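You operate a simulated robot arm through the tools that you are given. There is no shell and no other tool.

You are at the controls of a simulated robot arm. One attempt, no reset.

Task
Put things in order on the top of the long bench. At the end: the brown gear wheel (marked "20") from the top of the long bench stands where the brown rough tag stood; the brown rough tag stands on top of the green collar; the grey cog from the top of the long bench stands where the yellow pot stood; the yellow pot stands where the brown gear wheel stood; whatever was shut is shut again. Leave all else as you found it, and nothing knocked over.

Only the result counts: the job must be done as asked and must still hold three seconds after the hand-in. Knocking over, shifting, dropping, spilling or breaking anything else fails it.

Robot
A 6-joint arm with a two-finger parallel gripper, fixed in place. Base frame: the origin is at the foot of the arm, x ahead of it, y to its left, z up; the work surface is at about z = 850. Readings come in mm, degrees, newtons and seconds.
With the tool pointing down near the work surface it reaches from about 260 to 680 mm from the base axis. Its first joint turns from -66.0 to 66.0 degrees. Payload 2.9 kg.
Tool frame: the origin (TCP) lies between the finger pads and is the grasp point; the fingertips stand 30 mm ahead of it; z points along the fingers, y is the line along which they close. Largest opening 110 mm; finger width 20, thickness 10; the body of the gripper, 48 by 112 mm, starts 55 mm behind the TCP.
Orientation is told as [roll, pitch, yaw] about the base's x, y, z axes, in that order, counted from this pose: with the fingers straight down and closing along the base's y, the tool's x points along the base's -x, its y along +y and its z along -z.

Tools
- The arm moves only by the tool nudge_tool. Its argument "series" is a list of rows, each an object (a shift or turn left out is 0, a gripper value left out holds the last) with "angular": the turn, a rotation vector about the tool's x, y, z in units of 6 degrees (1.0 is 6 degrees), a list of three; "xyz": the shift along the tool's x, y, z in units of 40 mm (1.0 is 40 mm), a list of three; "jaw": the gripper command, from -1 (fully open) to 1 (shut), values between in proportion. In form: [{"angular": [wx, wy, wz], "xyz": [x, y, z], "jaw": jaw}, ...]. A call has 1 to 20 rows; each row shifts and turns the commanded pose from where the row before left it, along the tool's axes as they then stand. A call with a number of a shift or a turn outside -1 to 1 is refused whole. A row lasts 0.2 s, in which the tool goes at most 50 mm and 8.6 degrees; a call with a longer step from one row to the next is refused whole, and so is a gripper value outside its range. A pose out of reach is approached as far as the arm can. The call stops where the force on the tool passes 40 N (or 10 N more than at its start, if that is more) or the arm is blocked; 0.2 s more then pass. The fingers move at their own pace (about 108 mm/s each) and stop on an object; they squeeze with about 44 N. The grip force told is the motor's: it shows also when the fingers shut on nothing. Time passes only in rows, and 0.2 s behind the last, so rows that do not move let the fingers close. The reply holds the time, the measured pose of the TCP, the force on the tool along the base axes, the opening and the grip force, in the units named above and with some noise, with the torque about the TCP (base axes, N m) and any sound that the robot's microphone picked up.
- Cameras (640 x 400 px; columns grow to the right, rows downward): "scene" is fixed at [64.7, 422.5, 1422.5]; the picture's right is [-0.90, -0.44, 0.00], its down [-0.17, 0.35, -0.92] and it looks along [0.40, -0.83, -0.39] (base axes); focal length 358 px, centre (320, 200). "wrist" rides on the gripper at [72, 17, -103] in the tool frame; the picture's right is [-0.23, 0.97, 0.00], its down [-0.76, -0.18, -0.62] and it looks along [-0.61, -0.14, 0.78] (tool axes); focal length 222 px, centre (320, 200). There is no depth. A picture from a camera that has moved, and an enlarged one, comes with that camera's place and axes in the base frame and with its lens. The place of the scene camera against the robot may be out by one fixed shift of up to 25 mm in any direction.
- capture(camera): a new picture of that camera. No time passes.
- enlarge(camera, box): a new picture of the part [left, top, right, bottom] of that camera's present view, enlarged. No time passes.
- close_job(): hands the job in; it is judged then, once.

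Nothing tells you positions but the pictures and the camera data. Unless the task says otherwise, let go and move clear before handing in.

The tools are called after "Emit:" by a JSON object that holds its "name" and its "arguments". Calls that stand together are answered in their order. nudge_tool: Moves the arm, as the interface text tells. Its arguments: {"type":"object","properties":{"series":{"type":"array","items":{"type":"object","properties":{"angular":{"type":"array","items":{"type":"number"}},"xyz":{"type":"array","items":{"type":"number"}},"jaw":{"type":"number"}}}}},"required":["series"]} The other tools are called the same way: capture (camera) takes a picture; enlarge (camera, box) takes an enlarged picture of a part of a camera's view; close_job () hands the job in.

At the start:

```text
time: 0.0
tcp_pos: [373.1, -327.4, 1166.3]
orientation: [0.0, 0.0, 0.0]
force: [0.3, -0.5, -0.2]
moment: [-0.04, -0.02, 0.0]
width: 110.1
grasp_force: 0.0
```

scene: 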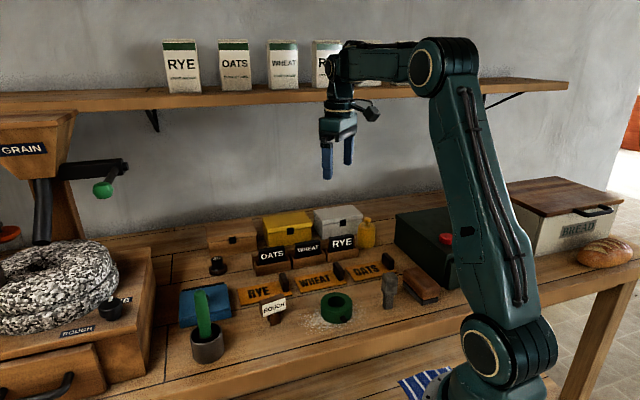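
wrist: 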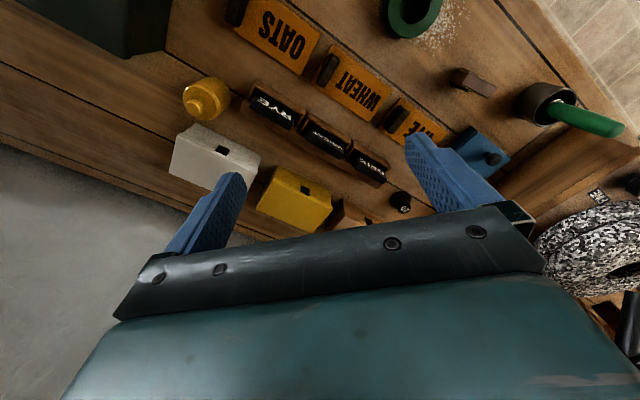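

I see a bench with tins, labels, a green collar, a tag marked "ROUGH", a yellow pot and boxes. I'll enlarge the views to identify the things named in the task.

Emit:
{"name": "enlarge", "arguments": {"camera": "scene", "box": [170, 200, 310, 370]}}

Emit:
{"name": "enlarge", "arguments": {"camera": "scene", "box": [300, 190, 460, 330]}}

Emit:
{"name": "enlarge", "arguments": {"camera": "scene", "box": [0, 100, 200, 400]}}

Emit:
{"name": "enlarge", "arguments": {"camera": "wrist", "box": [160, 0, 400, 240]}}

Emit:
{"name": "enlarge", "arguments": {"camera": "wrist", "box": [380, 0, 640, 240]}}

```text
2.35 times, centred on (240, 285) of scene
camera zoom: at [64.7, 422.5, 1422.5], right [-0.9, -0.44, 0.0], down [-0.17, 0.35, -0.92], along [0.4, -0.83, -0.39], focal length 842 px, centre (508, 0)
```

zoom: 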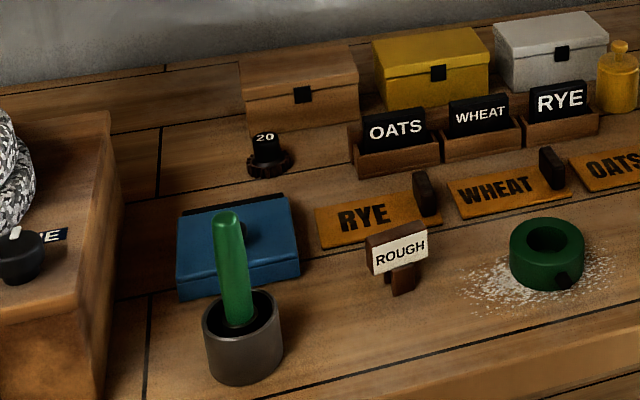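

```text
2.86 times, centred on (380, 260) of scene
camera zoom: at [64.7, 422.5, 1422.5], right [-0.9, -0.44, 0.0], down [-0.17, 0.35, -0.92], along [0.4, -0.83, -0.39], focal length 1022 px, centre (149, 29)
```

zoom: 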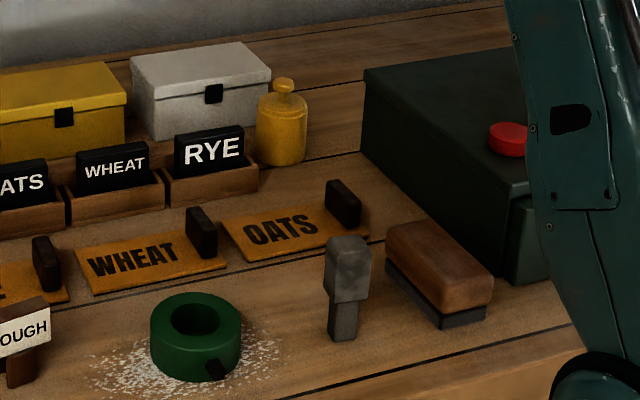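

```text
1.33 times, centred on (100, 250) of scene
camera zoom: at [64.7, 422.5, 1422.5], right [-0.9, -0.44, 0.0], down [-0.17, 0.35, -0.92], along [0.4, -0.83, -0.39], focal length 477 px, centre (613, 133)
```

zoom: 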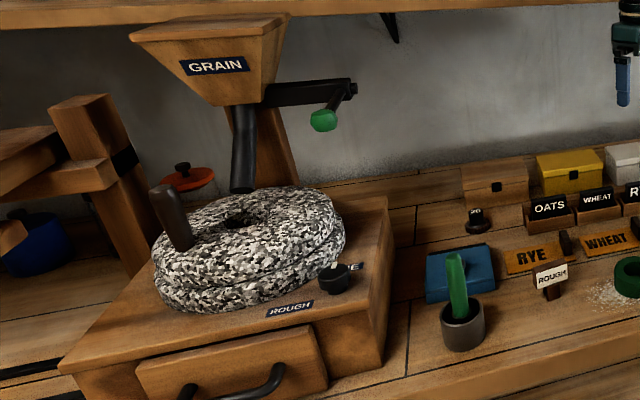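

```text
1.67 times, centred on (280, 120) of wrist
camera zoom: at [301.5, -310.7, 1269.4], right [0.23, 0.97, 0.0], down [0.76, -0.18, 0.62], along [0.61, -0.14, -0.78], focal length 370 px, centre (387, 333)
```

zoom: 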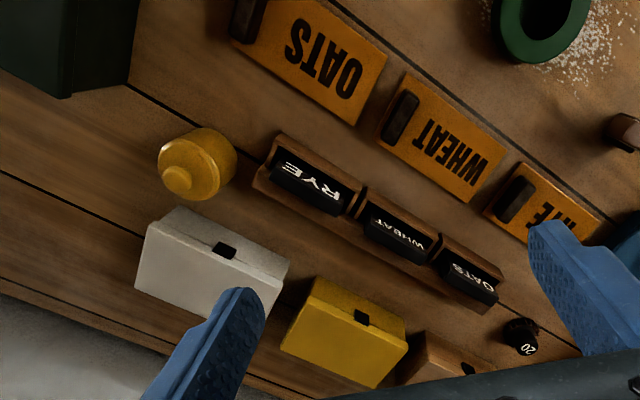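

```text
1.67 times, centred on (510, 120) of wrist
camera zoom: at [301.5, -310.7, 1269.4], right [0.23, 0.97, 0.0], down [0.76, -0.18, 0.62], along [0.61, -0.14, -0.78], focal length 370 px, centre (3, 333)
```

zoom: 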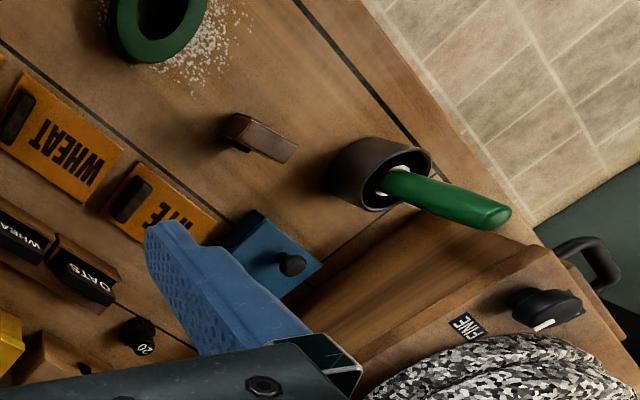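

The tag, collar, pot and gear wheel are visible, and the small grey T-shaped piece may be the cog. I'll move the arm to look from other places before handling anything.

Emit:
{"name": "nudge_tool", "arguments": {"series": [{"xyz": [0.4, 0.9, 0]}, {"xyz": [0.4, 0.9, 0]}, {"xyz": [0.4, 0.9, 0]}, {"xyz": [0.4, 0.9, 0]}, {"xyz": [0.4, 0.9, 0]}, {"xyz": [0, 0, 0]}]}}

Emit:
{"name": "capture", "arguments": {"camera": "wrist"}}

Emit:
{"name": "capture", "arguments": {"camera": "scene"}}

```text
time: 1.4
tcp_pos: [291.3, -147.7, 1167.2]
orientation: [0.0, 0.0, 0.0]
force: [0.9, -0.1, -0.6]
moment: [0.0, -0.03, -0.03]
width: 110.2
grasp_force: 0.1
```

```text
taken
camera wrist: at [221.1, -131.8, 1270.1], right [0.23, 0.97, 0.0], down [0.76, -0.18, 0.62], along [0.61, -0.14, -0.78], focal length 222 px, centre (320, 200)
```

wrist: 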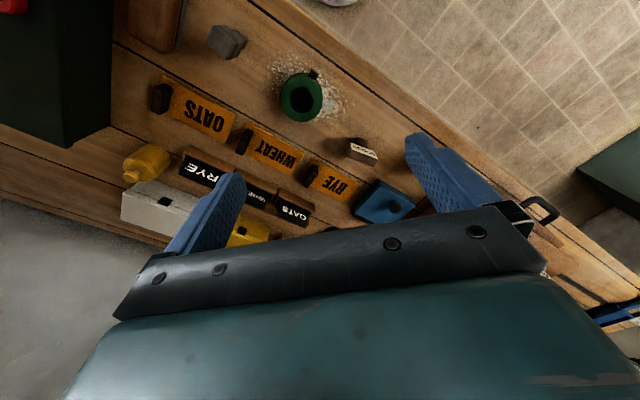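

```text
taken
```

scene: 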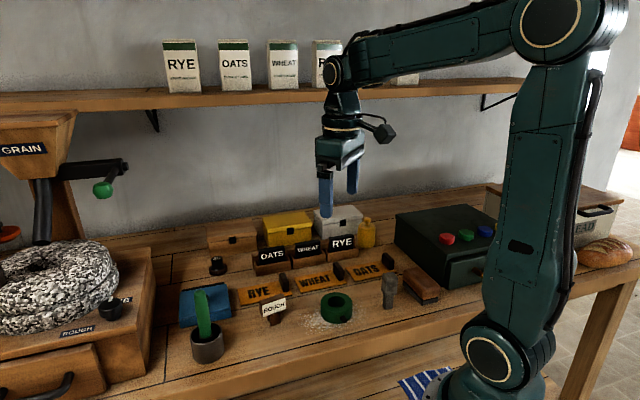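

I see no other grey gear from here, and the dark box carries coloured buttons. I'll zoom in on several spots.

Emit:
{"name": "enlarge", "arguments": {"camera": "wrist", "box": [100, 0, 260, 100]}}

Emit:
{"name": "enlarge", "arguments": {"camera": "wrist", "box": [260, 50, 440, 160]}}

Emit:
{"name": "enlarge", "arguments": {"camera": "scene", "box": [370, 190, 530, 310]}}

Emit:
{"name": "enlarge", "arguments": {"camera": "scene", "box": [250, 280, 360, 350]}}

Emit:
{"name": "enlarge", "arguments": {"camera": "scene", "box": [180, 230, 290, 300]}}

```text
4.00 times, centred on (180, 50) of wrist
camera zoom: at [221.1, -131.8, 1270.1], right [0.23, 0.97, 0.0], down [0.76, -0.18, 0.62], along [0.61, -0.14, -0.78], focal length 888 px, centre (880, 800)
```

zoom: 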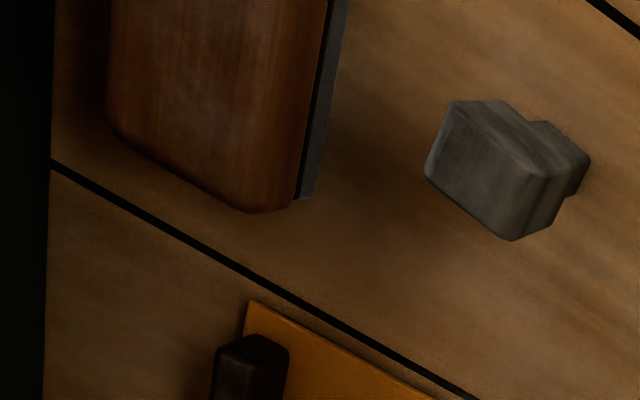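

```text
3.56 times, centred on (350, 105) of wrist
camera zoom: at [221.1, -131.8, 1270.1], right [0.23, 0.97, 0.0], down [0.76, -0.18, 0.62], along [0.61, -0.14, -0.78], focal length 790 px, centre (213, 538)
```

zoom: 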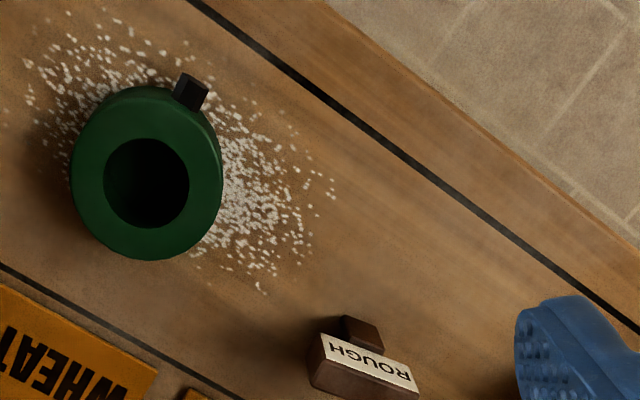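

```text
3.33 times, centred on (450, 250) of scene
camera zoom: at [64.7, 422.5, 1422.5], right [-0.9, -0.44, 0.0], down [-0.17, 0.35, -0.92], along [0.4, -0.83, -0.39], focal length 1192 px, centre (-113, 33)
```

zoom: 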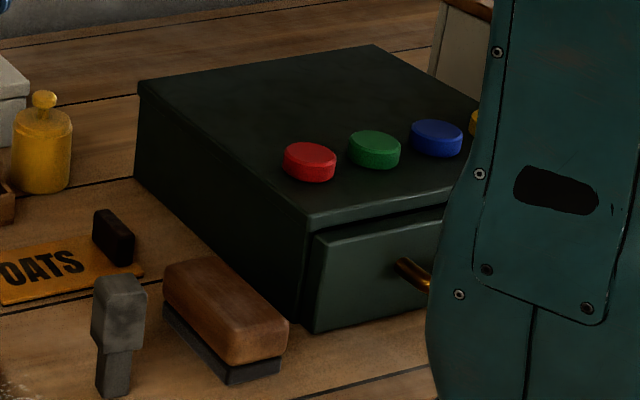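

```text
5.71 times, centred on (305, 315) of scene
camera zoom: at [64.7, 422.5, 1422.5], right [-0.9, -0.44, 0.0], down [-0.17, 0.35, -0.92], along [0.4, -0.83, -0.39], focal length 2044 px, centre (406, -457)
```

zoom: 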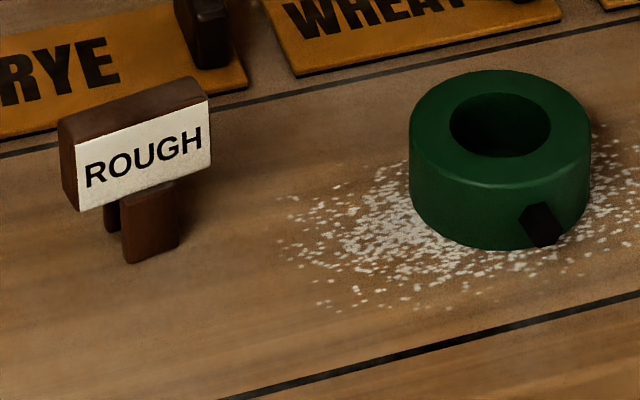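

```text
5.71 times, centred on (235, 265) of scene
camera zoom: at [64.7, 422.5, 1422.5], right [-0.9, -0.44, 0.0], down [-0.17, 0.35, -0.92], along [0.4, -0.83, -0.39], focal length 2044 px, centre (806, -171)
```

zoom: 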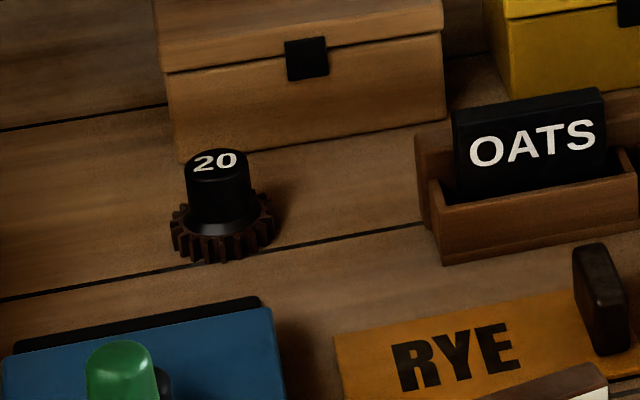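

The tall grey piece with a head and a shank looks like a mill cog (a gear tooth). I'll go lower for a closer view of the tag and collar.

Emit:
{"name": "nudge_tool", "arguments": {"series": [{"xyz": [-0.3, 0.37, 0.88]}, {"xyz": [-0.3, 0.37, 0.88]}, {"xyz": [-0.3, 0.37, 0.88]}, {"xyz": [-0.3, 0.37, 0.88]}, {"xyz": [-0.3, 0.37, 0.88]}, {"xyz": [0, 0, 0]}]}}

Emit:
{"name": "capture", "arguments": {"camera": "wrist"}}

Emit:
{"name": "enlarge", "arguments": {"camera": "wrist", "box": [240, 90, 420, 210]}}

```text
time: 2.8
tcp_pos: [356.3, -72.1, 989.0]
orientation: [0.0, 0.0, -0.1]
force: [-0.3, 0.1, 0.8]
moment: [-0.01, 0.0, -0.02]
width: 110.0
grasp_force: 0.1
```

```text
taken
camera wrist: at [284.8, -56.3, 1092.9], right [0.23, 0.97, 0.0], down [0.76, -0.18, 0.62], along [0.61, -0.14, -0.78], focal length 222 px, centre (320, 200)
```

wrist: 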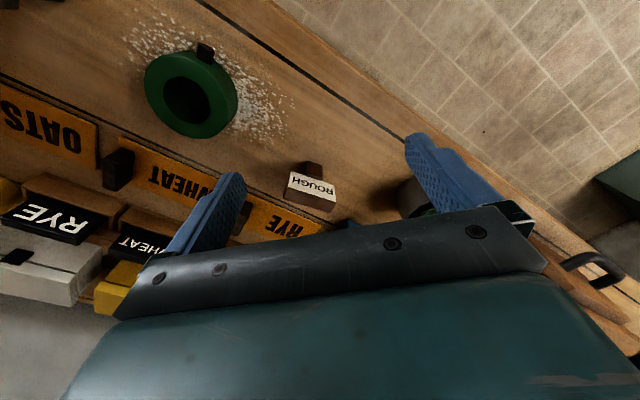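

```text
3.33 times, centred on (330, 150) of wrist
camera zoom: at [284.8, -56.3, 1092.9], right [0.23, 0.97, 0.0], down [0.76, -0.18, 0.62], along [0.61, -0.14, -0.78], focal length 740 px, centre (287, 367)
```

zoom: 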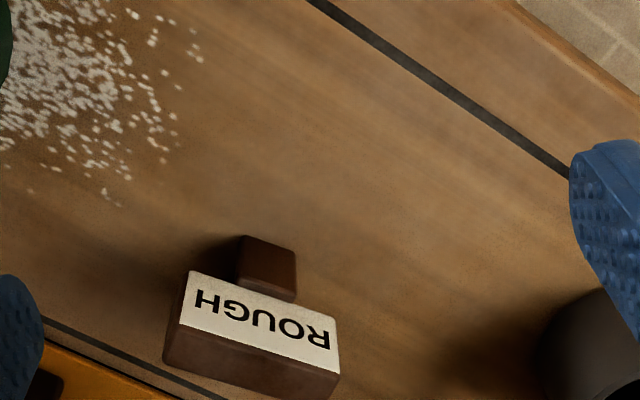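

The tag has a head on a narrow foot. I'll tilt the gripper for a lower view of the tag's legs.

Emit:
{"name": "nudge_tool", "arguments": {"series": [{"xyz": [0.3, 0.3, 0.5]}, {"xyz": [0.3, 0.3, 0.5]}, {"angular": [0, -0.95, 0]}, {"angular": [0, -0.95, 0]}, {"angular": [0, -0.95, 0]}, {"angular": [0, -0.95, 0]}, {"xyz": [0, 0, 0]}]}}

Emit:
{"name": "capture", "arguments": {"camera": "wrist"}}

Emit:
{"name": "enlarge", "arguments": {"camera": "wrist", "box": [220, 90, 400, 210]}}

```text
time: 4.4
tcp_pos: [330.0, -48.2, 949.0]
orientation: [0.0, -22.8, 0.0]
force: [-0.3, 0.2, -0.3]
moment: [0.03, 0.0, 0.0]
width: 110.2
grasp_force: 0.0
```

```text
taken
camera wrist: at [222.7, -32.5, 1017.1], right [0.21, 0.97, 0.09], down [0.46, -0.18, 0.87], along [0.86, -0.14, -0.49], focal length 222 px, centre (320, 200)
```

wrist: 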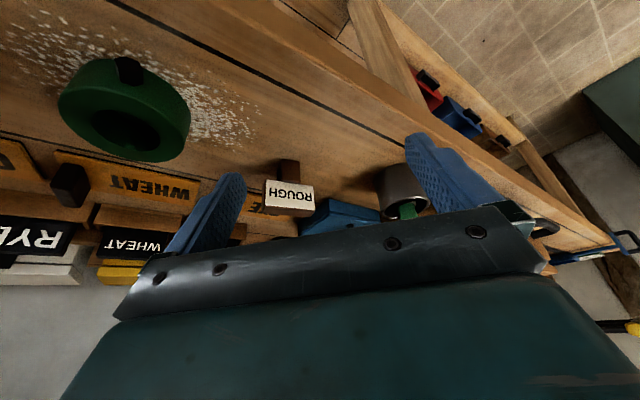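

```text
3.33 times, centred on (310, 150) of wrist
camera zoom: at [222.7, -32.5, 1017.1], right [0.21, 0.97, 0.09], down [0.46, -0.18, 0.87], along [0.86, -0.14, -0.49], focal length 740 px, centre (353, 367)
```

zoom: 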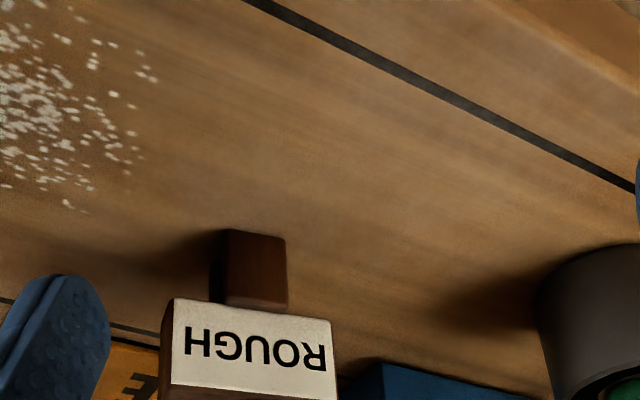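

The tag seems to have a front leg and a separate back leg. I'll turn the hand a quarter turn to see the tag from its side.

Emit:
{"name": "nudge_tool", "arguments": {"series": [{"angular": [0, 0.95, 0]}, {"angular": [0, 0.95, 0]}, {"angular": [0, 0.95, 0]}, {"angular": [0, 0.95, 0]}, {"xyz": [-0.75, 0.57, -0.43]}, {"xyz": [-0.75, 0.57, -0.43]}, {"xyz": [-0.75, 0.57, -0.43]}, {"angular": [0, 0, 1]}, {"angular": [0, 0, 1]}, {"angular": [0, 0, 1]}, {"angular": [0, 0, 1]}, {"angular": [0, 0, 1]}, {"angular": [0, 0, 1]}, {"angular": [0, 0, 1]}, {"angular": [0, 0, 1]}, {"xyz": [0, 0, 0]}]}}

Emit:
{"name": "capture", "arguments": {"camera": "wrist"}}

Emit:
{"name": "capture", "arguments": {"camera": "scene"}}

```text
time: 7.8
tcp_pos: [419.7, 20.6, 1002.2]
orientation: [-0.1, 0.0, -48.1]
force: [0.7, -0.7, -0.1]
moment: [-0.03, -0.03, -0.01]
width: 110.1
grasp_force: 0.0
```

```text
taken
camera wrist: at [384.3, 84.0, 1105.2], right [0.88, 0.48, 0.0], down [0.38, -0.69, 0.62], along [0.3, -0.55, -0.78], focal length 222 px, centre (320, 200)
```

wrist: 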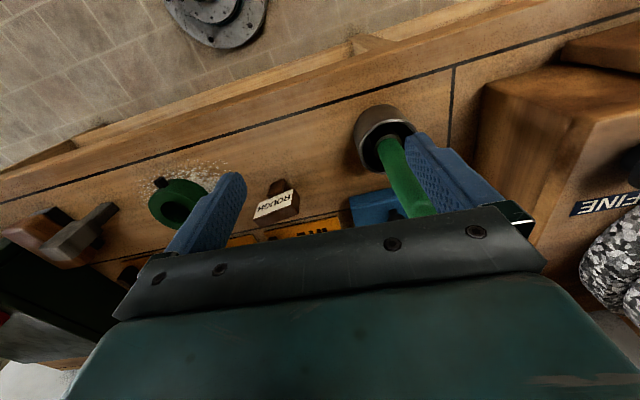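

```text
taken
```

scene: 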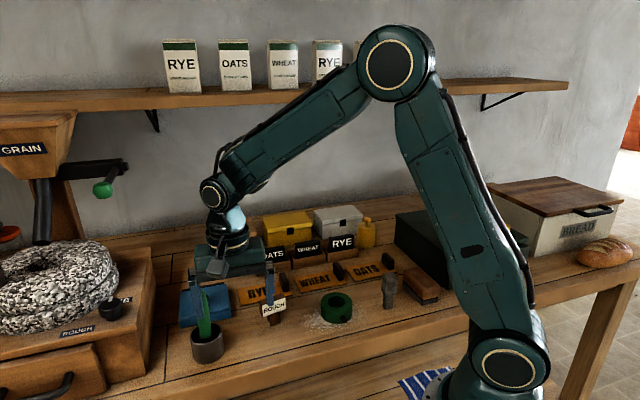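

The pestle is fairly near the finger but still clear of it. I'll zoom in on the tag and collar.

Emit:
{"name": "enlarge", "arguments": {"camera": "wrist", "box": [220, 150, 340, 240]}}

Emit:
{"name": "enlarge", "arguments": {"camera": "wrist", "box": [130, 140, 250, 240]}}

```text
4.44 times, centred on (280, 195) of wrist
camera zoom: at [384.3, 84.0, 1105.2], right [0.88, 0.48, 0.0], down [0.38, -0.69, 0.62], along [0.3, -0.55, -0.78], focal length 987 px, centre (498, 222)
```

zoom: 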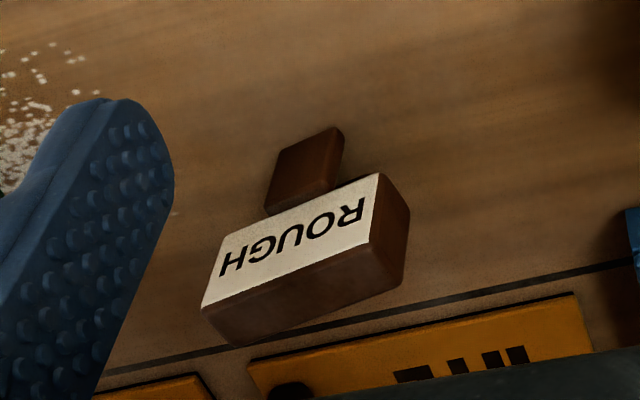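

```text
4.00 times, centred on (190, 190) of wrist
camera zoom: at [384.3, 84.0, 1105.2], right [0.88, 0.48, 0.0], down [0.38, -0.69, 0.62], along [0.3, -0.55, -0.78], focal length 888 px, centre (840, 240)
```

zoom: 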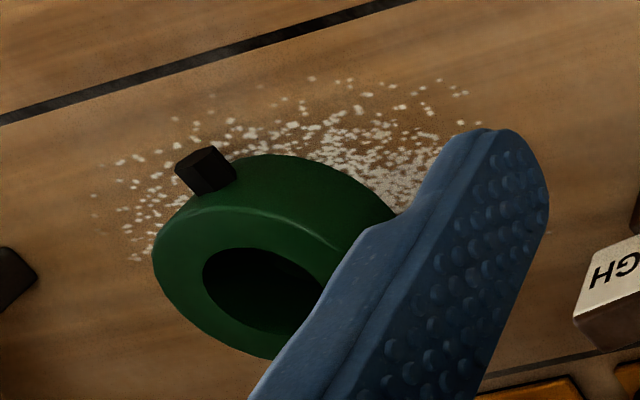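

I'll rotate the hand the other way and look along the tag from the collar side.

Emit:
{"name": "nudge_tool", "arguments": {"series": [{"angular": [0, 0, -1]}, {"angular": [0, 0, -1]}, {"angular": [0, 0, -1]}, {"angular": [0, 0, -1]}, {"angular": [0, 0, -1]}, {"angular": [0, 0, -1]}, {"angular": [0, 0, -1]}, {"angular": [0, 0, -1]}, {"angular": [0, 0, -1]}, {"angular": [0, 0, -1]}, {"angular": [0, 0, -1]}, {"angular": [0, 0, -1]}, {"angular": [0, 0, -1]}, {"angular": [0, 0, -1]}, {"angular": [0, 0, -1]}, {"angular": [0, 0, -1]}, {"angular": [0, 0, -1]}, {"angular": [0, 0, -1]}, {"angular": [0, 0, -1]}]}}

Emit:
{"name": "nudge_tool", "arguments": {"series": [{"xyz": [0.91, -0.11, 0]}, {"xyz": [0.91, -0.11, 0]}, {"xyz": [0.91, -0.11, 0]}, {"xyz": [0.91, -0.11, 0]}, {"xyz": [0.91, -0.11, 0]}, {"xyz": [0.91, -0.11, 0]}, {"angular": [0, -1, 0]}, {"angular": [0, -1, 0]}, {"angular": [0, -1, 0]}, {"xyz": [0, 0, 0]}]}}

Emit:
{"name": "capture", "arguments": {"camera": "wrist"}}

```text
time: 11.8
tcp_pos: [419.2, 20.2, 1002.5]
orientation: [0.0, 0.0, 66.2]
force: [-0.4, 1.2, 0.9]
moment: [0.03, -0.01, -0.02]
width: 110.0
grasp_force: 0.1
```

```text
time: 14.0
tcp_pos: [355.5, -190.4, 1002.2]
orientation: [0.0, -18.1, 66.0]
force: [-0.3, 0.8, 0.1]
moment: [0.03, -0.02, -0.03]
width: 110.0
grasp_force: 0.0
```

```text
taken
camera wrist: at [299.1, -277.3, 1078.0], right [-0.8, 0.59, 0.07], down [0.38, 0.41, 0.83], along [0.46, 0.69, -0.56], focal length 222 px, centre (320, 200)
```

wrist: 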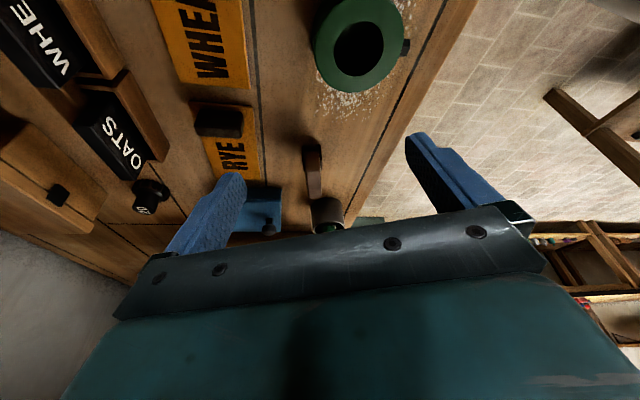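

Emit:
{"name": "enlarge", "arguments": {"camera": "wrist", "box": [280, 130, 360, 205]}}

Emit:
{"name": "enlarge", "arguments": {"camera": "wrist", "box": [300, 0, 430, 110]}}

Emit:
{"name": "enlarge", "arguments": {"camera": "wrist", "box": [60, 120, 260, 245]}}

```text
5.33 times, centred on (320, 168) of wrist
camera zoom: at [299.1, -277.3, 1078.0], right [-0.8, 0.59, 0.07], down [0.38, 0.41, 0.83], along [0.46, 0.69, -0.56], focal length 1185 px, centre (320, 373)
```

zoom: 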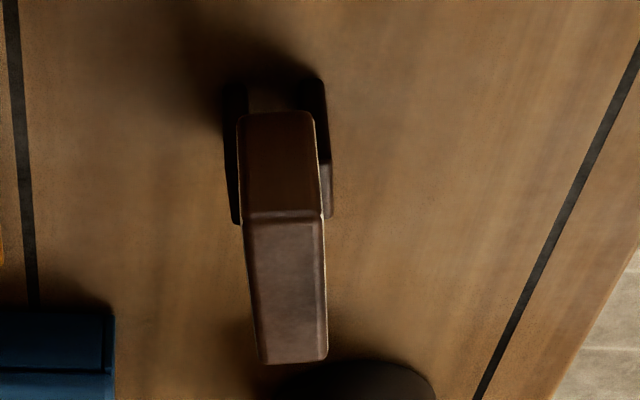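

```text
3.64 times, centred on (365, 55) of wrist
camera zoom: at [299.1, -277.3, 1078.0], right [-0.8, 0.59, 0.07], down [0.38, 0.41, 0.83], along [0.46, 0.69, -0.56], focal length 808 px, centre (156, 727)
```

zoom: 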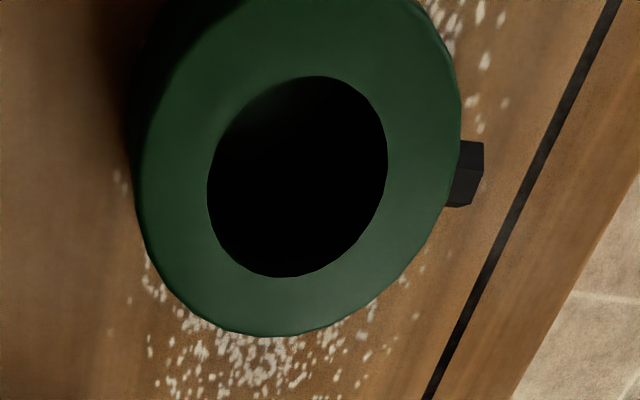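

```text
3.20 times, centred on (160, 182) of wrist
camera zoom: at [299.1, -277.3, 1078.0], right [-0.8, 0.59, 0.07], down [0.38, 0.41, 0.83], along [0.46, 0.69, -0.56], focal length 711 px, centre (832, 256)
```

zoom: 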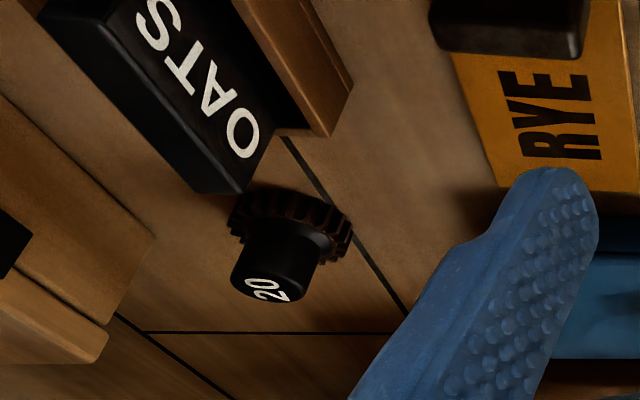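

The tag is a clip with two legs (front and back) under its head, and the collar is a ring. I'll look straight down on the collar to measure it.

Emit:
{"name": "nudge_tool", "arguments": {"series": [{"angular": [0, 1, 0]}, {"angular": [0, 1, 0]}, {"angular": [0, 1, 0]}, {"angular": [0, 1, 0]}, {"angular": [0, 1, 0]}, {"angular": [0, 1, 0]}, {"angular": [0, 1, 0]}, {"angular": [0, 1, 0]}, {"angular": [0, 1, 0]}, {"xyz": [0, 0, 0]}]}}

Emit:
{"name": "capture", "arguments": {"camera": "wrist"}}

Emit:
{"name": "enlarge", "arguments": {"camera": "wrist", "box": [240, 110, 400, 210]}}

Emit:
{"name": "enlarge", "arguments": {"camera": "scene", "box": [312, 285, 360, 330]}}

```text
time: 16.2
tcp_pos: [353.9, -191.4, 1002.1]
orientation: [-0.1, 36.1, 66.0]
force: [0.1, -0.3, 0.3]
moment: [-0.02, -0.02, 0.01]
width: 109.9
grasp_force: 0.0
```

```text
taken
camera wrist: at [340.8, -182.6, 1128.8], right [-0.81, 0.56, -0.13], down [0.56, 0.83, 0.06], along [0.14, -0.03, -0.99], focal length 222 px, centre (320, 200)
```

wrist: 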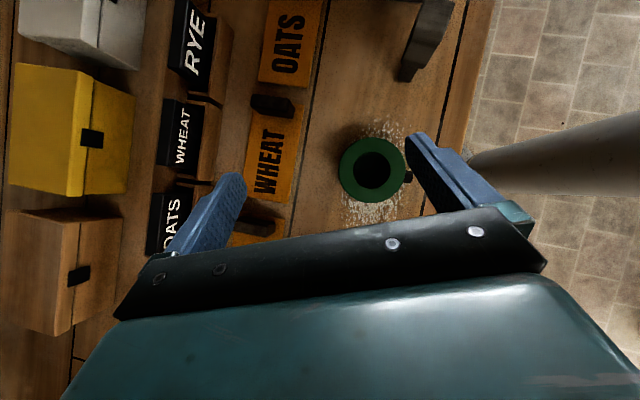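

```text
4.00 times, centred on (320, 160) of wrist
camera zoom: at [340.8, -182.6, 1128.8], right [-0.81, 0.56, -0.13], down [0.56, 0.83, 0.06], along [0.14, -0.03, -0.99], focal length 888 px, centre (320, 360)
```

zoom: 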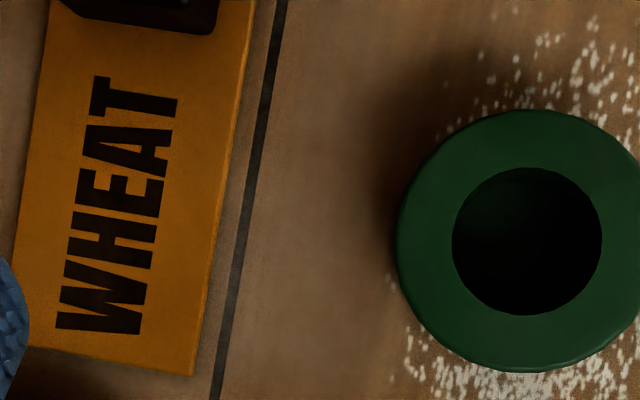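

```text
8.89 times, centred on (336, 308) of scene
camera zoom: at [64.7, 422.5, 1422.5], right [-0.9, -0.44, 0.0], down [-0.17, 0.35, -0.92], along [0.4, -0.83, -0.39], focal length 3179 px, centre (178, -756)
```

zoom: 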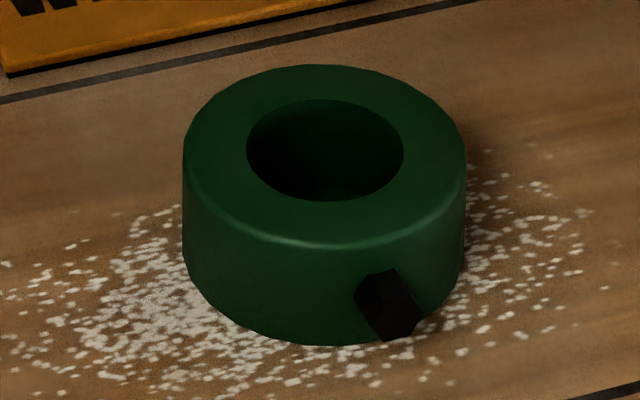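

I'll look more closely into the collar's bore to see whether it has a floor.

Emit:
{"name": "enlarge", "arguments": {"camera": "wrist", "box": [325, 130, 421, 205]}}

Emit:
{"name": "enlarge", "arguments": {"camera": "wrist", "box": [355, 150, 391, 185]}}

Emit:
{"name": "enlarge", "arguments": {"camera": "wrist", "box": [360, 0, 520, 100]}}

```text
5.33 times, centred on (373, 168) of wrist
camera zoom: at [340.8, -182.6, 1128.8], right [-0.81, 0.56, -0.13], down [0.56, 0.83, 0.06], along [0.14, -0.03, -0.99], focal length 1185 px, centre (37, 373)
```

zoom: 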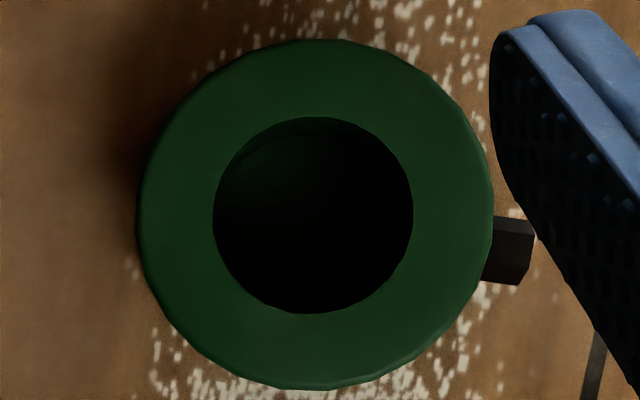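

```text
11.43 times, centred on (373, 168) of wrist
camera zoom: at [340.8, -182.6, 1128.8], right [-0.81, 0.56, -0.13], down [0.56, 0.83, 0.06], along [0.14, -0.03, -0.99], focal length 2538 px, centre (-286, 571)
```

zoom: 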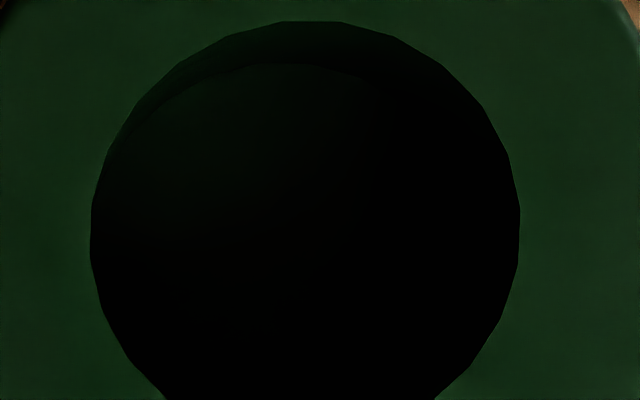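

```text
4.00 times, centred on (440, 50) of wrist
camera zoom: at [340.8, -182.6, 1128.8], right [-0.81, 0.56, -0.13], down [0.56, 0.83, 0.06], along [0.14, -0.03, -0.99], focal length 888 px, centre (-160, 800)
```

zoom: 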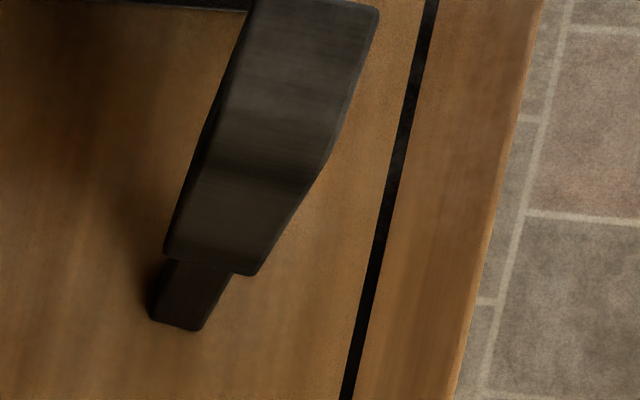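

The collar's bore is about 40 mm wide and blind or very dark inside, with the ring top near z = 883. I'll turn the hand to about yaw -35°, so the fingers close along the tag's length, and move above the tag.

Emit:
{"name": "nudge_tool", "arguments": {"series": [{"angular": [0, -1, 0]}, {"angular": [0, -1, 0]}, {"angular": [0, -1, 0]}, {"angular": [0, -1, 0]}, {"angular": [0, -1, 0]}, {"angular": [0, -1, 0]}, {"angular": [0, 0, 1]}, {"angular": [0, 0, 1]}, {"angular": [0, 0, 1]}, {"angular": [0, 0, 1]}, {"angular": [0, 0, 1]}, {"angular": [0, 0, 1]}, {"angular": [0, 0, 1]}, {"angular": [0, 0, 1]}, {"angular": [0, 0, 1]}, {"angular": [0, 0, 1]}, {"angular": [0, 0, 1]}, {"angular": [0, 0, 1]}, {"angular": [0, 0, 1]}, {"angular": [0, 0, 1]}]}}

Emit:
{"name": "nudge_tool", "arguments": {"series": [{"angular": [0, 0, 1]}, {"angular": [0, 0, 1]}, {"angular": [0, 0, 0.8]}, {"xyz": [-0.05, 0.96, 0]}, {"xyz": [-0.05, 0.96, 0]}, {"xyz": [-0.05, 0.96, 0]}, {"xyz": [0, 0, 0]}]}}

Emit:
{"name": "capture", "arguments": {"camera": "wrist"}}

Emit:
{"name": "enlarge", "arguments": {"camera": "wrist", "box": [250, 80, 390, 180]}}

```text
time: 20.4
tcp_pos: [354.5, -190.3, 1002.0]
orientation: [0.0, 0.0, -18.2]
force: [-0.6, 0.0, -1.0]
moment: [0.0, 0.0, 0.01]
width: 109.9
grasp_force: 0.2
```

```text
time: 22.0
tcp_pos: [424.0, -98.6, 1000.2]
orientation: [0.0, 0.1, -34.7]
force: [-0.7, 0.0, -0.6]
moment: [0.01, -0.01, 0.05]
width: 110.0
grasp_force: 0.1
```

```text
taken
camera wrist: at [375.1, -44.3, 1103.8], right [0.74, 0.67, 0.0], down [0.52, -0.58, 0.62], along [0.42, -0.46, -0.78], focal length 222 px, centre (320, 200)
```

wrist: 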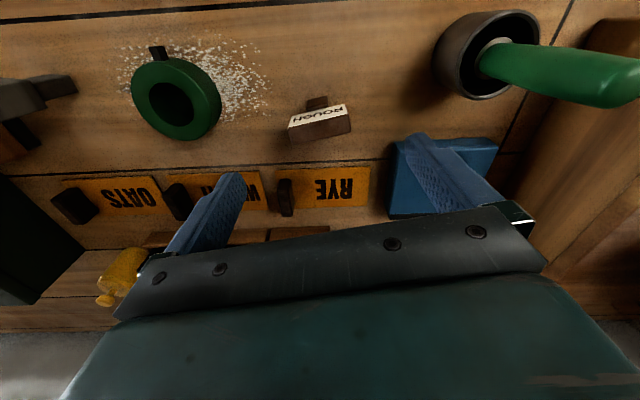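

```text
4.00 times, centred on (320, 130) of wrist
camera zoom: at [375.1, -44.3, 1103.8], right [0.74, 0.67, 0.0], down [0.52, -0.58, 0.62], along [0.42, -0.46, -0.78], focal length 888 px, centre (320, 480)
```

zoom: 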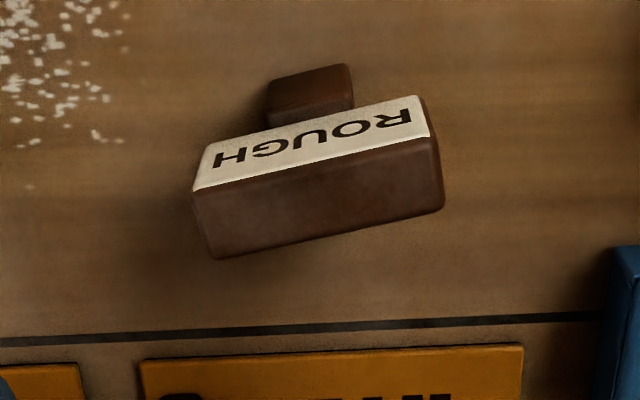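

The tag's head is centred at about (424.5, -98.7), with its top near z = 914 and its underside near z = 885, and the hand is already aligned above it. First I'll measure the collar more exactly from here.

Emit:
{"name": "enlarge", "arguments": {"camera": "wrist", "box": [110, 30, 250, 150]}}

Emit:
{"name": "enlarge", "arguments": {"camera": "wrist", "box": [0, 50, 120, 150]}}

```text
3.33 times, centred on (180, 90) of wrist
camera zoom: at [375.1, -44.3, 1103.8], right [0.74, 0.67, 0.0], down [0.52, -0.58, 0.62], along [0.42, -0.46, -0.78], focal length 740 px, centre (787, 567)
```

zoom: 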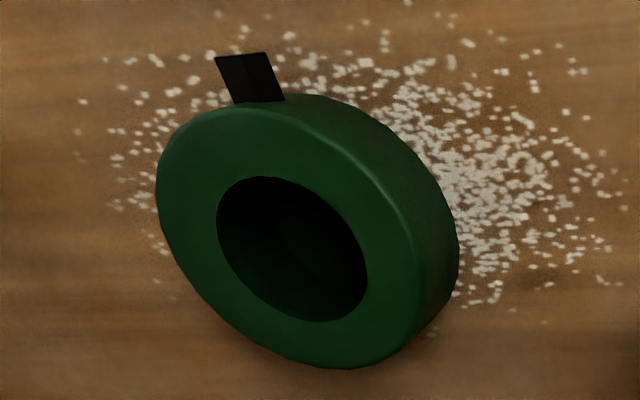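

```text
4.00 times, centred on (60, 100) of wrist
camera zoom: at [375.1, -44.3, 1103.8], right [0.74, 0.67, 0.0], down [0.52, -0.58, 0.62], along [0.42, -0.46, -0.78], focal length 888 px, centre (1360, 600)
```

zoom: 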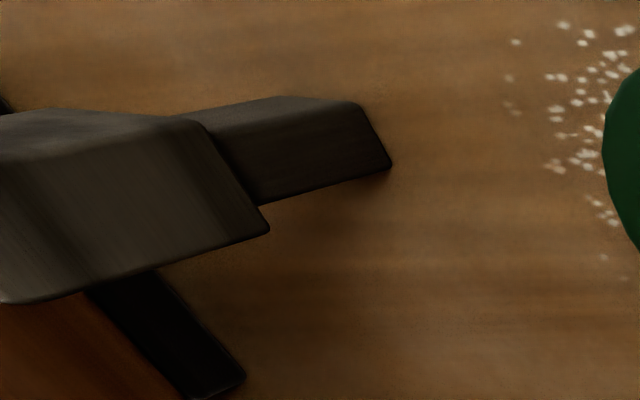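

The collar is centred at about (311.7, -183.7), its top is at z ≈ 882, and it has a 40 mm bore and a wall about 16 mm thick. Now I'll go down and grip the tag by the ends of its head.

Emit:
{"name": "nudge_tool", "arguments": {"series": [{"xyz": [0, 0, 0.85]}, {"xyz": [0, 0, 0.85]}, {"xyz": [0, 0, 0.6]}, {"xyz": [0, 0, 0.25]}, {"xyz": [0, 0, 0]}]}}

Emit:
{"name": "capture", "arguments": {"camera": "wrist"}}

```text
time: 23.2
tcp_pos: [424.5, -99.9, 898.3]
orientation: [0.0, 0.0, -34.7]
force: [-0.4, 0.1, 0.1]
moment: [0.01, 0.02, -0.01]
width: 110.1
grasp_force: 0.1
```

```text
taken
camera wrist: at [375.1, -45.0, 1002.0], right [0.74, 0.67, 0.0], down [0.52, -0.58, 0.62], along [0.42, -0.46, -0.78], focal length 222 px, centre (320, 200)
```

wrist: 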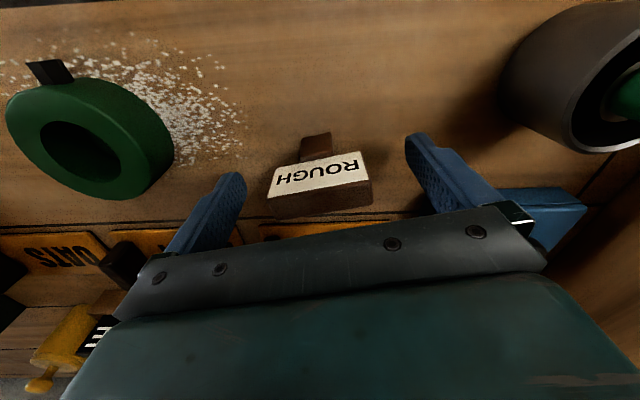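

The tag sits between the fingers, so I'll close on it.

Emit:
{"name": "nudge_tool", "arguments": {"series": [{"jaw": -0.2}, {"jaw": 0.0}, {"jaw": 0.3}, {"jaw": 1}, {"jaw": 1}]}}

Emit:
{"name": "capture", "arguments": {"camera": "wrist"}}

```text
time: 24.4
tcp_pos: [424.5, -100.4, 899.2]
orientation: [0.0, 0.0, -34.8]
force: [-0.7, 0.8, 0.7]
moment: [0.0, 0.0, -0.03]
width: 54.8
grasp_force: 44.4
```

```text
taken
camera wrist: at [375.1, -45.0, 1002.2], right [0.74, 0.67, 0.0], down [0.52, -0.58, 0.62], along [0.42, -0.46, -0.78], focal length 222 px, centre (320, 200)
```

wrist: 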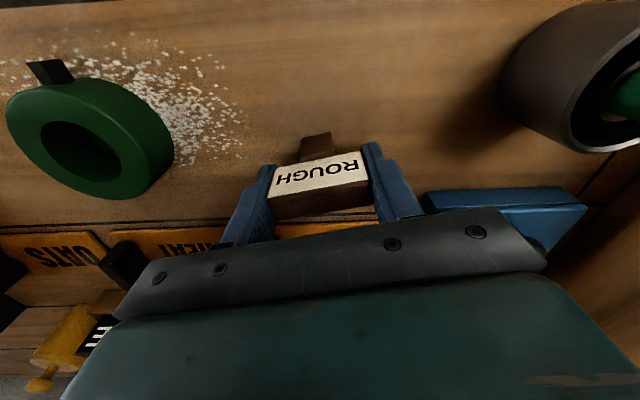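

The grip holds at 54.8 mm. I'll lift the tag and carry it above the collar.

Emit:
{"name": "nudge_tool", "arguments": {"series": [{"xyz": [0, 0, -0.4]}, {"xyz": [0, 0, -0.8]}, {"xyz": [0, 0, -0.8]}, {"xyz": [0.28, -0.83, 0]}, {"xyz": [0.28, -0.83, 0]}, {"xyz": [0.28, -0.83, 0]}, {"xyz": [0.28, -0.83, 0]}, {"xyz": [0, 0, 0]}]}}

Emit:
{"name": "capture", "arguments": {"camera": "wrist"}}

Emit:
{"name": "capture", "arguments": {"camera": "scene"}}

```text
time: 26.2
tcp_pos: [308.8, -182.3, 976.7]
orientation: [0.0, 0.0, -34.8]
force: [-0.3, 0.2, 0.2]
moment: [-0.02, 0.02, 0.02]
width: 54.8
grasp_force: 44.5
```

```text
taken
camera wrist: at [259.5, -128.8, 1081.4], right [0.74, 0.67, 0.0], down [0.52, -0.58, 0.62], along [0.42, -0.46, -0.78], focal length 222 px, centre (320, 200)
```

wrist: 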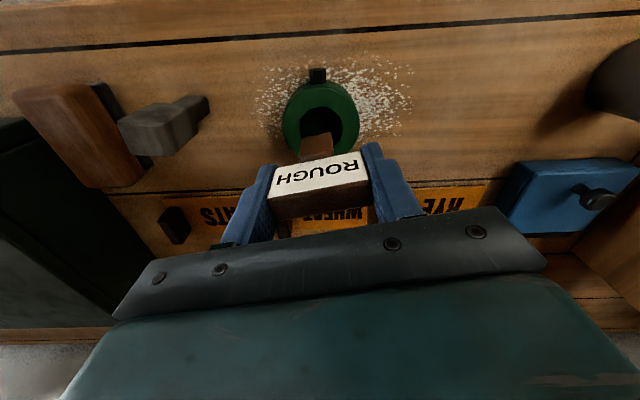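

```text
taken
```

scene: 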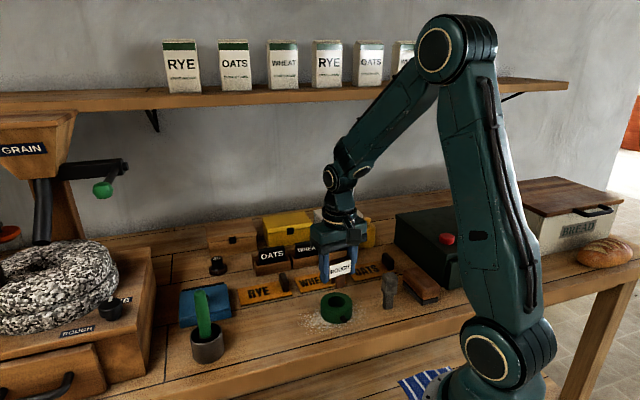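

I'm over the bore. I'll correct by about 3 mm, come down to just above the ring, and check how it lines up.

Emit:
{"name": "nudge_tool", "arguments": {"series": [{"xyz": [-0.08, 0.012, 0.3]}, {"xyz": [0, 0, 0.4]}, {"xyz": [0, 0, 0.25]}, {"xyz": [0, 0, 0]}]}}

Emit:
{"name": "enlarge", "arguments": {"camera": "wrist", "box": [230, 50, 430, 220]}}

Emit:
{"name": "enlarge", "arguments": {"camera": "scene", "box": [290, 240, 380, 330]}}

```text
time: 27.2
tcp_pos: [314.9, -184.2, 940.6]
orientation: [0.0, 0.0, -34.8]
force: [0.1, -0.1, 0.7]
moment: [0.01, -0.02, 0.02]
width: 54.8
grasp_force: 43.8
```

```text
2.35 times, centred on (330, 135) of wrist
camera zoom: at [265.0, -129.7, 1044.4], right [0.74, 0.67, 0.0], down [0.52, -0.58, 0.62], along [0.42, -0.46, -0.78], focal length 523 px, centre (296, 353)
```

zoom: 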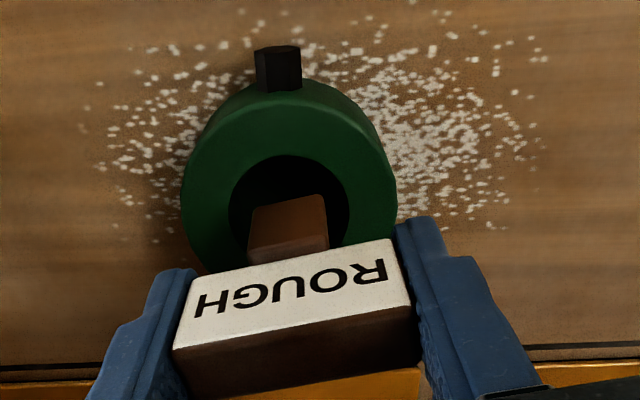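

```text
4.44 times, centred on (335, 285) of scene
camera zoom: at [64.7, 422.5, 1422.5], right [-0.9, -0.44, 0.0], down [-0.17, 0.35, -0.92], along [0.4, -0.83, -0.39], focal length 1589 px, centre (253, -178)
```

zoom: 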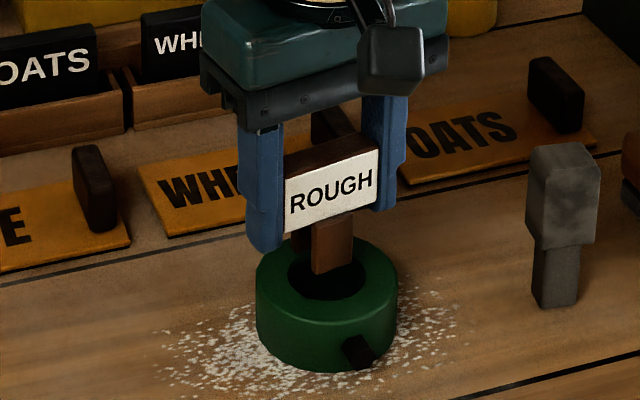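

The legs are about 10 mm above the ring and inside its outline. I'll centre over the bore and lower slowly to learn whether the middle of the collar carries the tag.

Emit:
{"name": "nudge_tool", "arguments": {"series": [{"xyz": [0.05, -0.03, 0.05]}, {"xyz": [0, 0, 0.05]}, {"xyz": [0, 0, 0.05]}, {"xyz": [0, 0, 0.05]}, {"xyz": [0, 0, 0.05]}, {"xyz": [0, 0, 0.05]}, {"xyz": [0, 0, 0]}]}}

Emit:
{"name": "enlarge", "arguments": {"camera": "scene", "box": [290, 240, 380, 330]}}

Emit:
{"name": "enlarge", "arguments": {"camera": "wrist", "box": [230, 50, 430, 220]}}

```text
time: 28.8
tcp_pos: [312.6, -184.5, 929.6]
orientation: [0.0, 0.0, -34.8]
force: [-5.8, 2.0, 14.9]
moment: [0.13, 0.25, -0.03]
width: 55.2
grasp_force: 43.9
```

```text
4.44 times, centred on (335, 285) of scene
camera zoom: at [64.4, 422.6, 1422.5], right [-0.9, -0.44, 0.0], down [-0.17, 0.35, -0.92], along [0.4, -0.83, -0.39], focal length 1589 px, centre (253, -178)
```

zoom: 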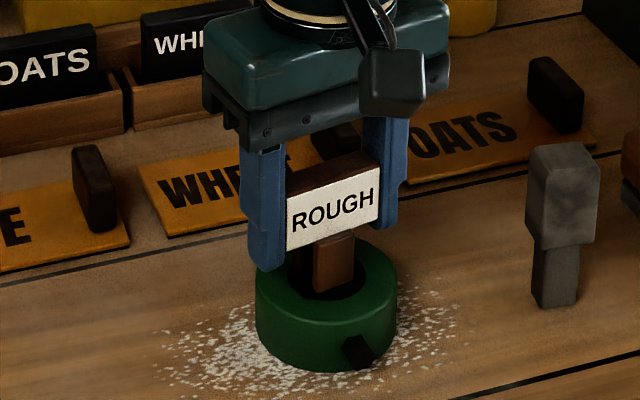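

```text
2.35 times, centred on (330, 135) of wrist
camera zoom: at [263.8, -129.5, 1033.9], right [0.74, 0.67, 0.0], down [0.52, -0.58, 0.62], along [0.42, -0.46, -0.78], focal length 523 px, centre (296, 353)
```

zoom: 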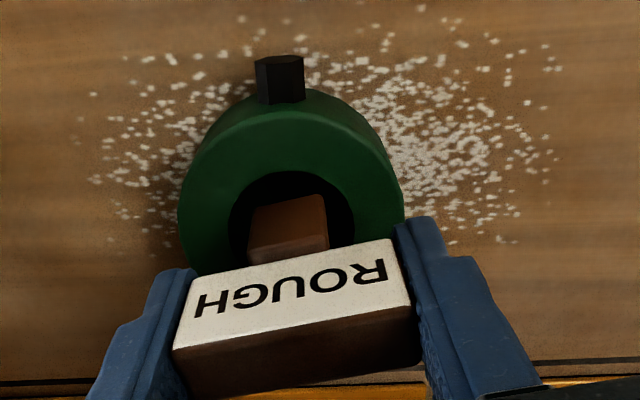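

There is firm contact, and its force acts near the middle of the tag at the collar's top level, so the collar carries the tag when centred. I'll ease off slightly and release gently.

Emit:
{"name": "nudge_tool", "arguments": {"series": [{"xyz": [0, 0, -0.02]}, {"xyz": [0, 0, 0]}, {"xyz": [0, 0, 0]}]}}

```text
time: 29.6
tcp_pos: [314.2, -183.6, 931.0]
orientation: [-0.1, 0.0, -34.8]
force: [0.5, 0.2, -0.8]
moment: [-0.01, 0.01, -0.02]
width: 54.7
grasp_force: 44.1
```

Emit:
{"name": "nudge_tool", "arguments": {"series": [{"xyz": [0.02, 0, 0.012]}, {"xyz": [0, 0, 0]}]}}

```text
time: 30.2
tcp_pos: [313.0, -184.0, 929.7]
orientation: [0.1, 0.0, -34.9]
force: [-0.2, 0.4, 2.1]
moment: [0.01, -0.03, 0.03]
width: 54.9
grasp_force: 44.2
```

The tag is just touching the collar at 2 N, so I'll open the fingers a little and look.

Emit:
{"name": "nudge_tool", "arguments": {"series": [{"jaw": -0.05}, {"jaw": -0.15}, {"jaw": -0.3}, {"jaw": -0.3}, {"jaw": -0.3}]}}

Emit:
{"name": "enlarge", "arguments": {"camera": "scene", "box": [290, 240, 380, 330]}}

Emit:
{"name": "enlarge", "arguments": {"camera": "wrist", "box": [230, 50, 430, 220]}}

```text
time: 31.4
tcp_pos: [313.3, -183.5, 929.6]
orientation: [0.1, 0.0, -34.9]
force: [-0.4, 0.4, -0.4]
moment: [0.01, -0.01, -0.02]
width: 71.3
grasp_force: 0.1
```

```text
4.44 times, centred on (335, 285) of scene
camera zoom: at [64.7, 422.5, 1422.5], right [-0.9, -0.44, 0.0], down [-0.17, 0.35, -0.92], along [0.4, -0.83, -0.39], focal length 1589 px, centre (253, -178)
```

zoom: 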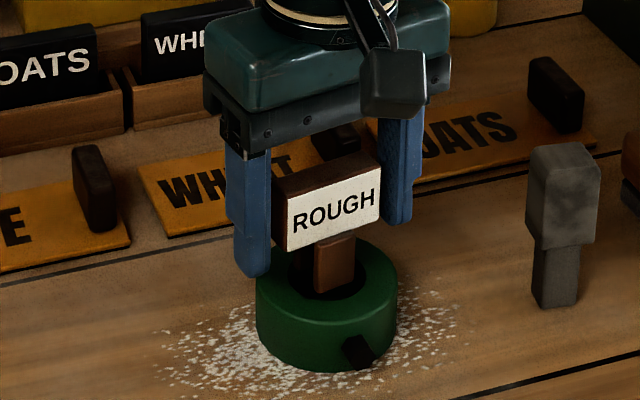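

```text
2.35 times, centred on (330, 135) of wrist
camera zoom: at [263.3, -129.2, 1033.9], right [0.74, 0.67, 0.0], down [0.52, -0.58, 0.62], along [0.42, -0.46, -0.78], focal length 523 px, centre (296, 353)
```

zoom: 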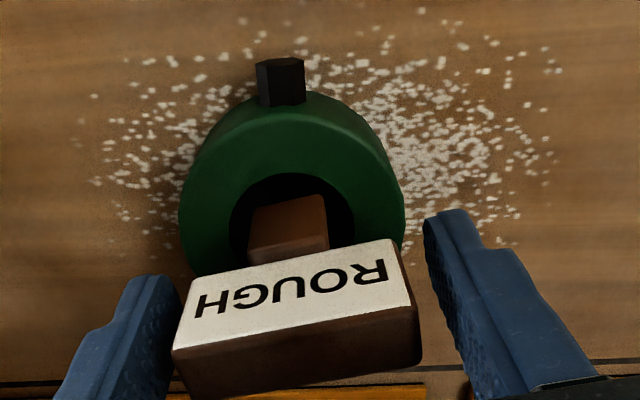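

The tag stands upright and centred on the collar. I'll go up and over towards the gear wheel.

Emit:
{"name": "nudge_tool", "arguments": {"series": [{"jaw": -0.6, "xyz": [0, 0, 0]}, {"xyz": [0, 0, -0.5]}, {"xyz": [0, 0, -0.9]}, {"xyz": [0, 0, -0.9]}, {"jaw": -1, "angular": [0, 0, -1]}, {"angular": [0, 0, -1]}, {"angular": [0, 0, -1]}, {"xyz": [-0.842, 0.384, 0]}, {"xyz": [-0.842, 0.384, 0]}, {"xyz": [-0.842, 0.384, 0]}, {"xyz": [-0.842, 0.384, 0]}, {"xyz": [-0.842, 0.384, 0]}, {"xyz": [-0.842, 0.384, 0]}, {"xyz": [-0.842, 0.384, 0]}, {"xyz": [0, 0, 0]}]}}

Emit:
{"name": "capture", "arguments": {"camera": "wrist"}}

Emit:
{"name": "capture", "arguments": {"camera": "scene"}}

```text
time: 34.6
tcp_pos: [569.5, -148.1, 1022.8]
orientation: [-0.1, 0.0, -16.9]
force: [-1.0, -0.6, -1.7]
moment: [-0.02, 0.0, 0.02]
width: 110.0
grasp_force: 0.0
```

```text
taken
camera wrist: at [505.5, -112.1, 1125.9], right [0.5, 0.87, 0.0], down [0.68, -0.39, 0.62], along [0.54, -0.31, -0.78], focal length 222 px, centre (320, 200)
```

wrist: 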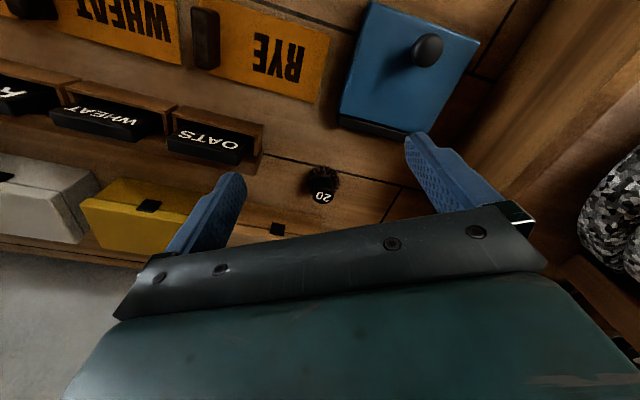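

```text
taken
```

scene: 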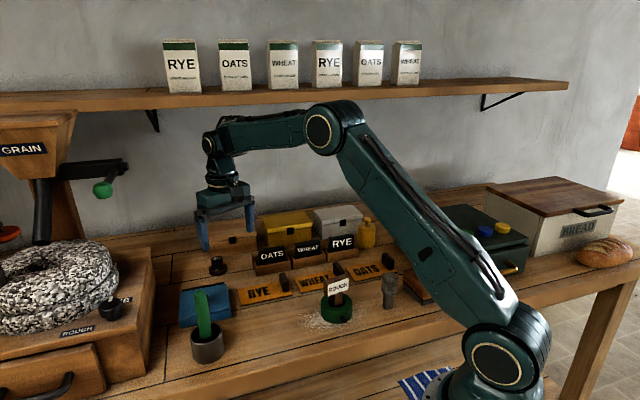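

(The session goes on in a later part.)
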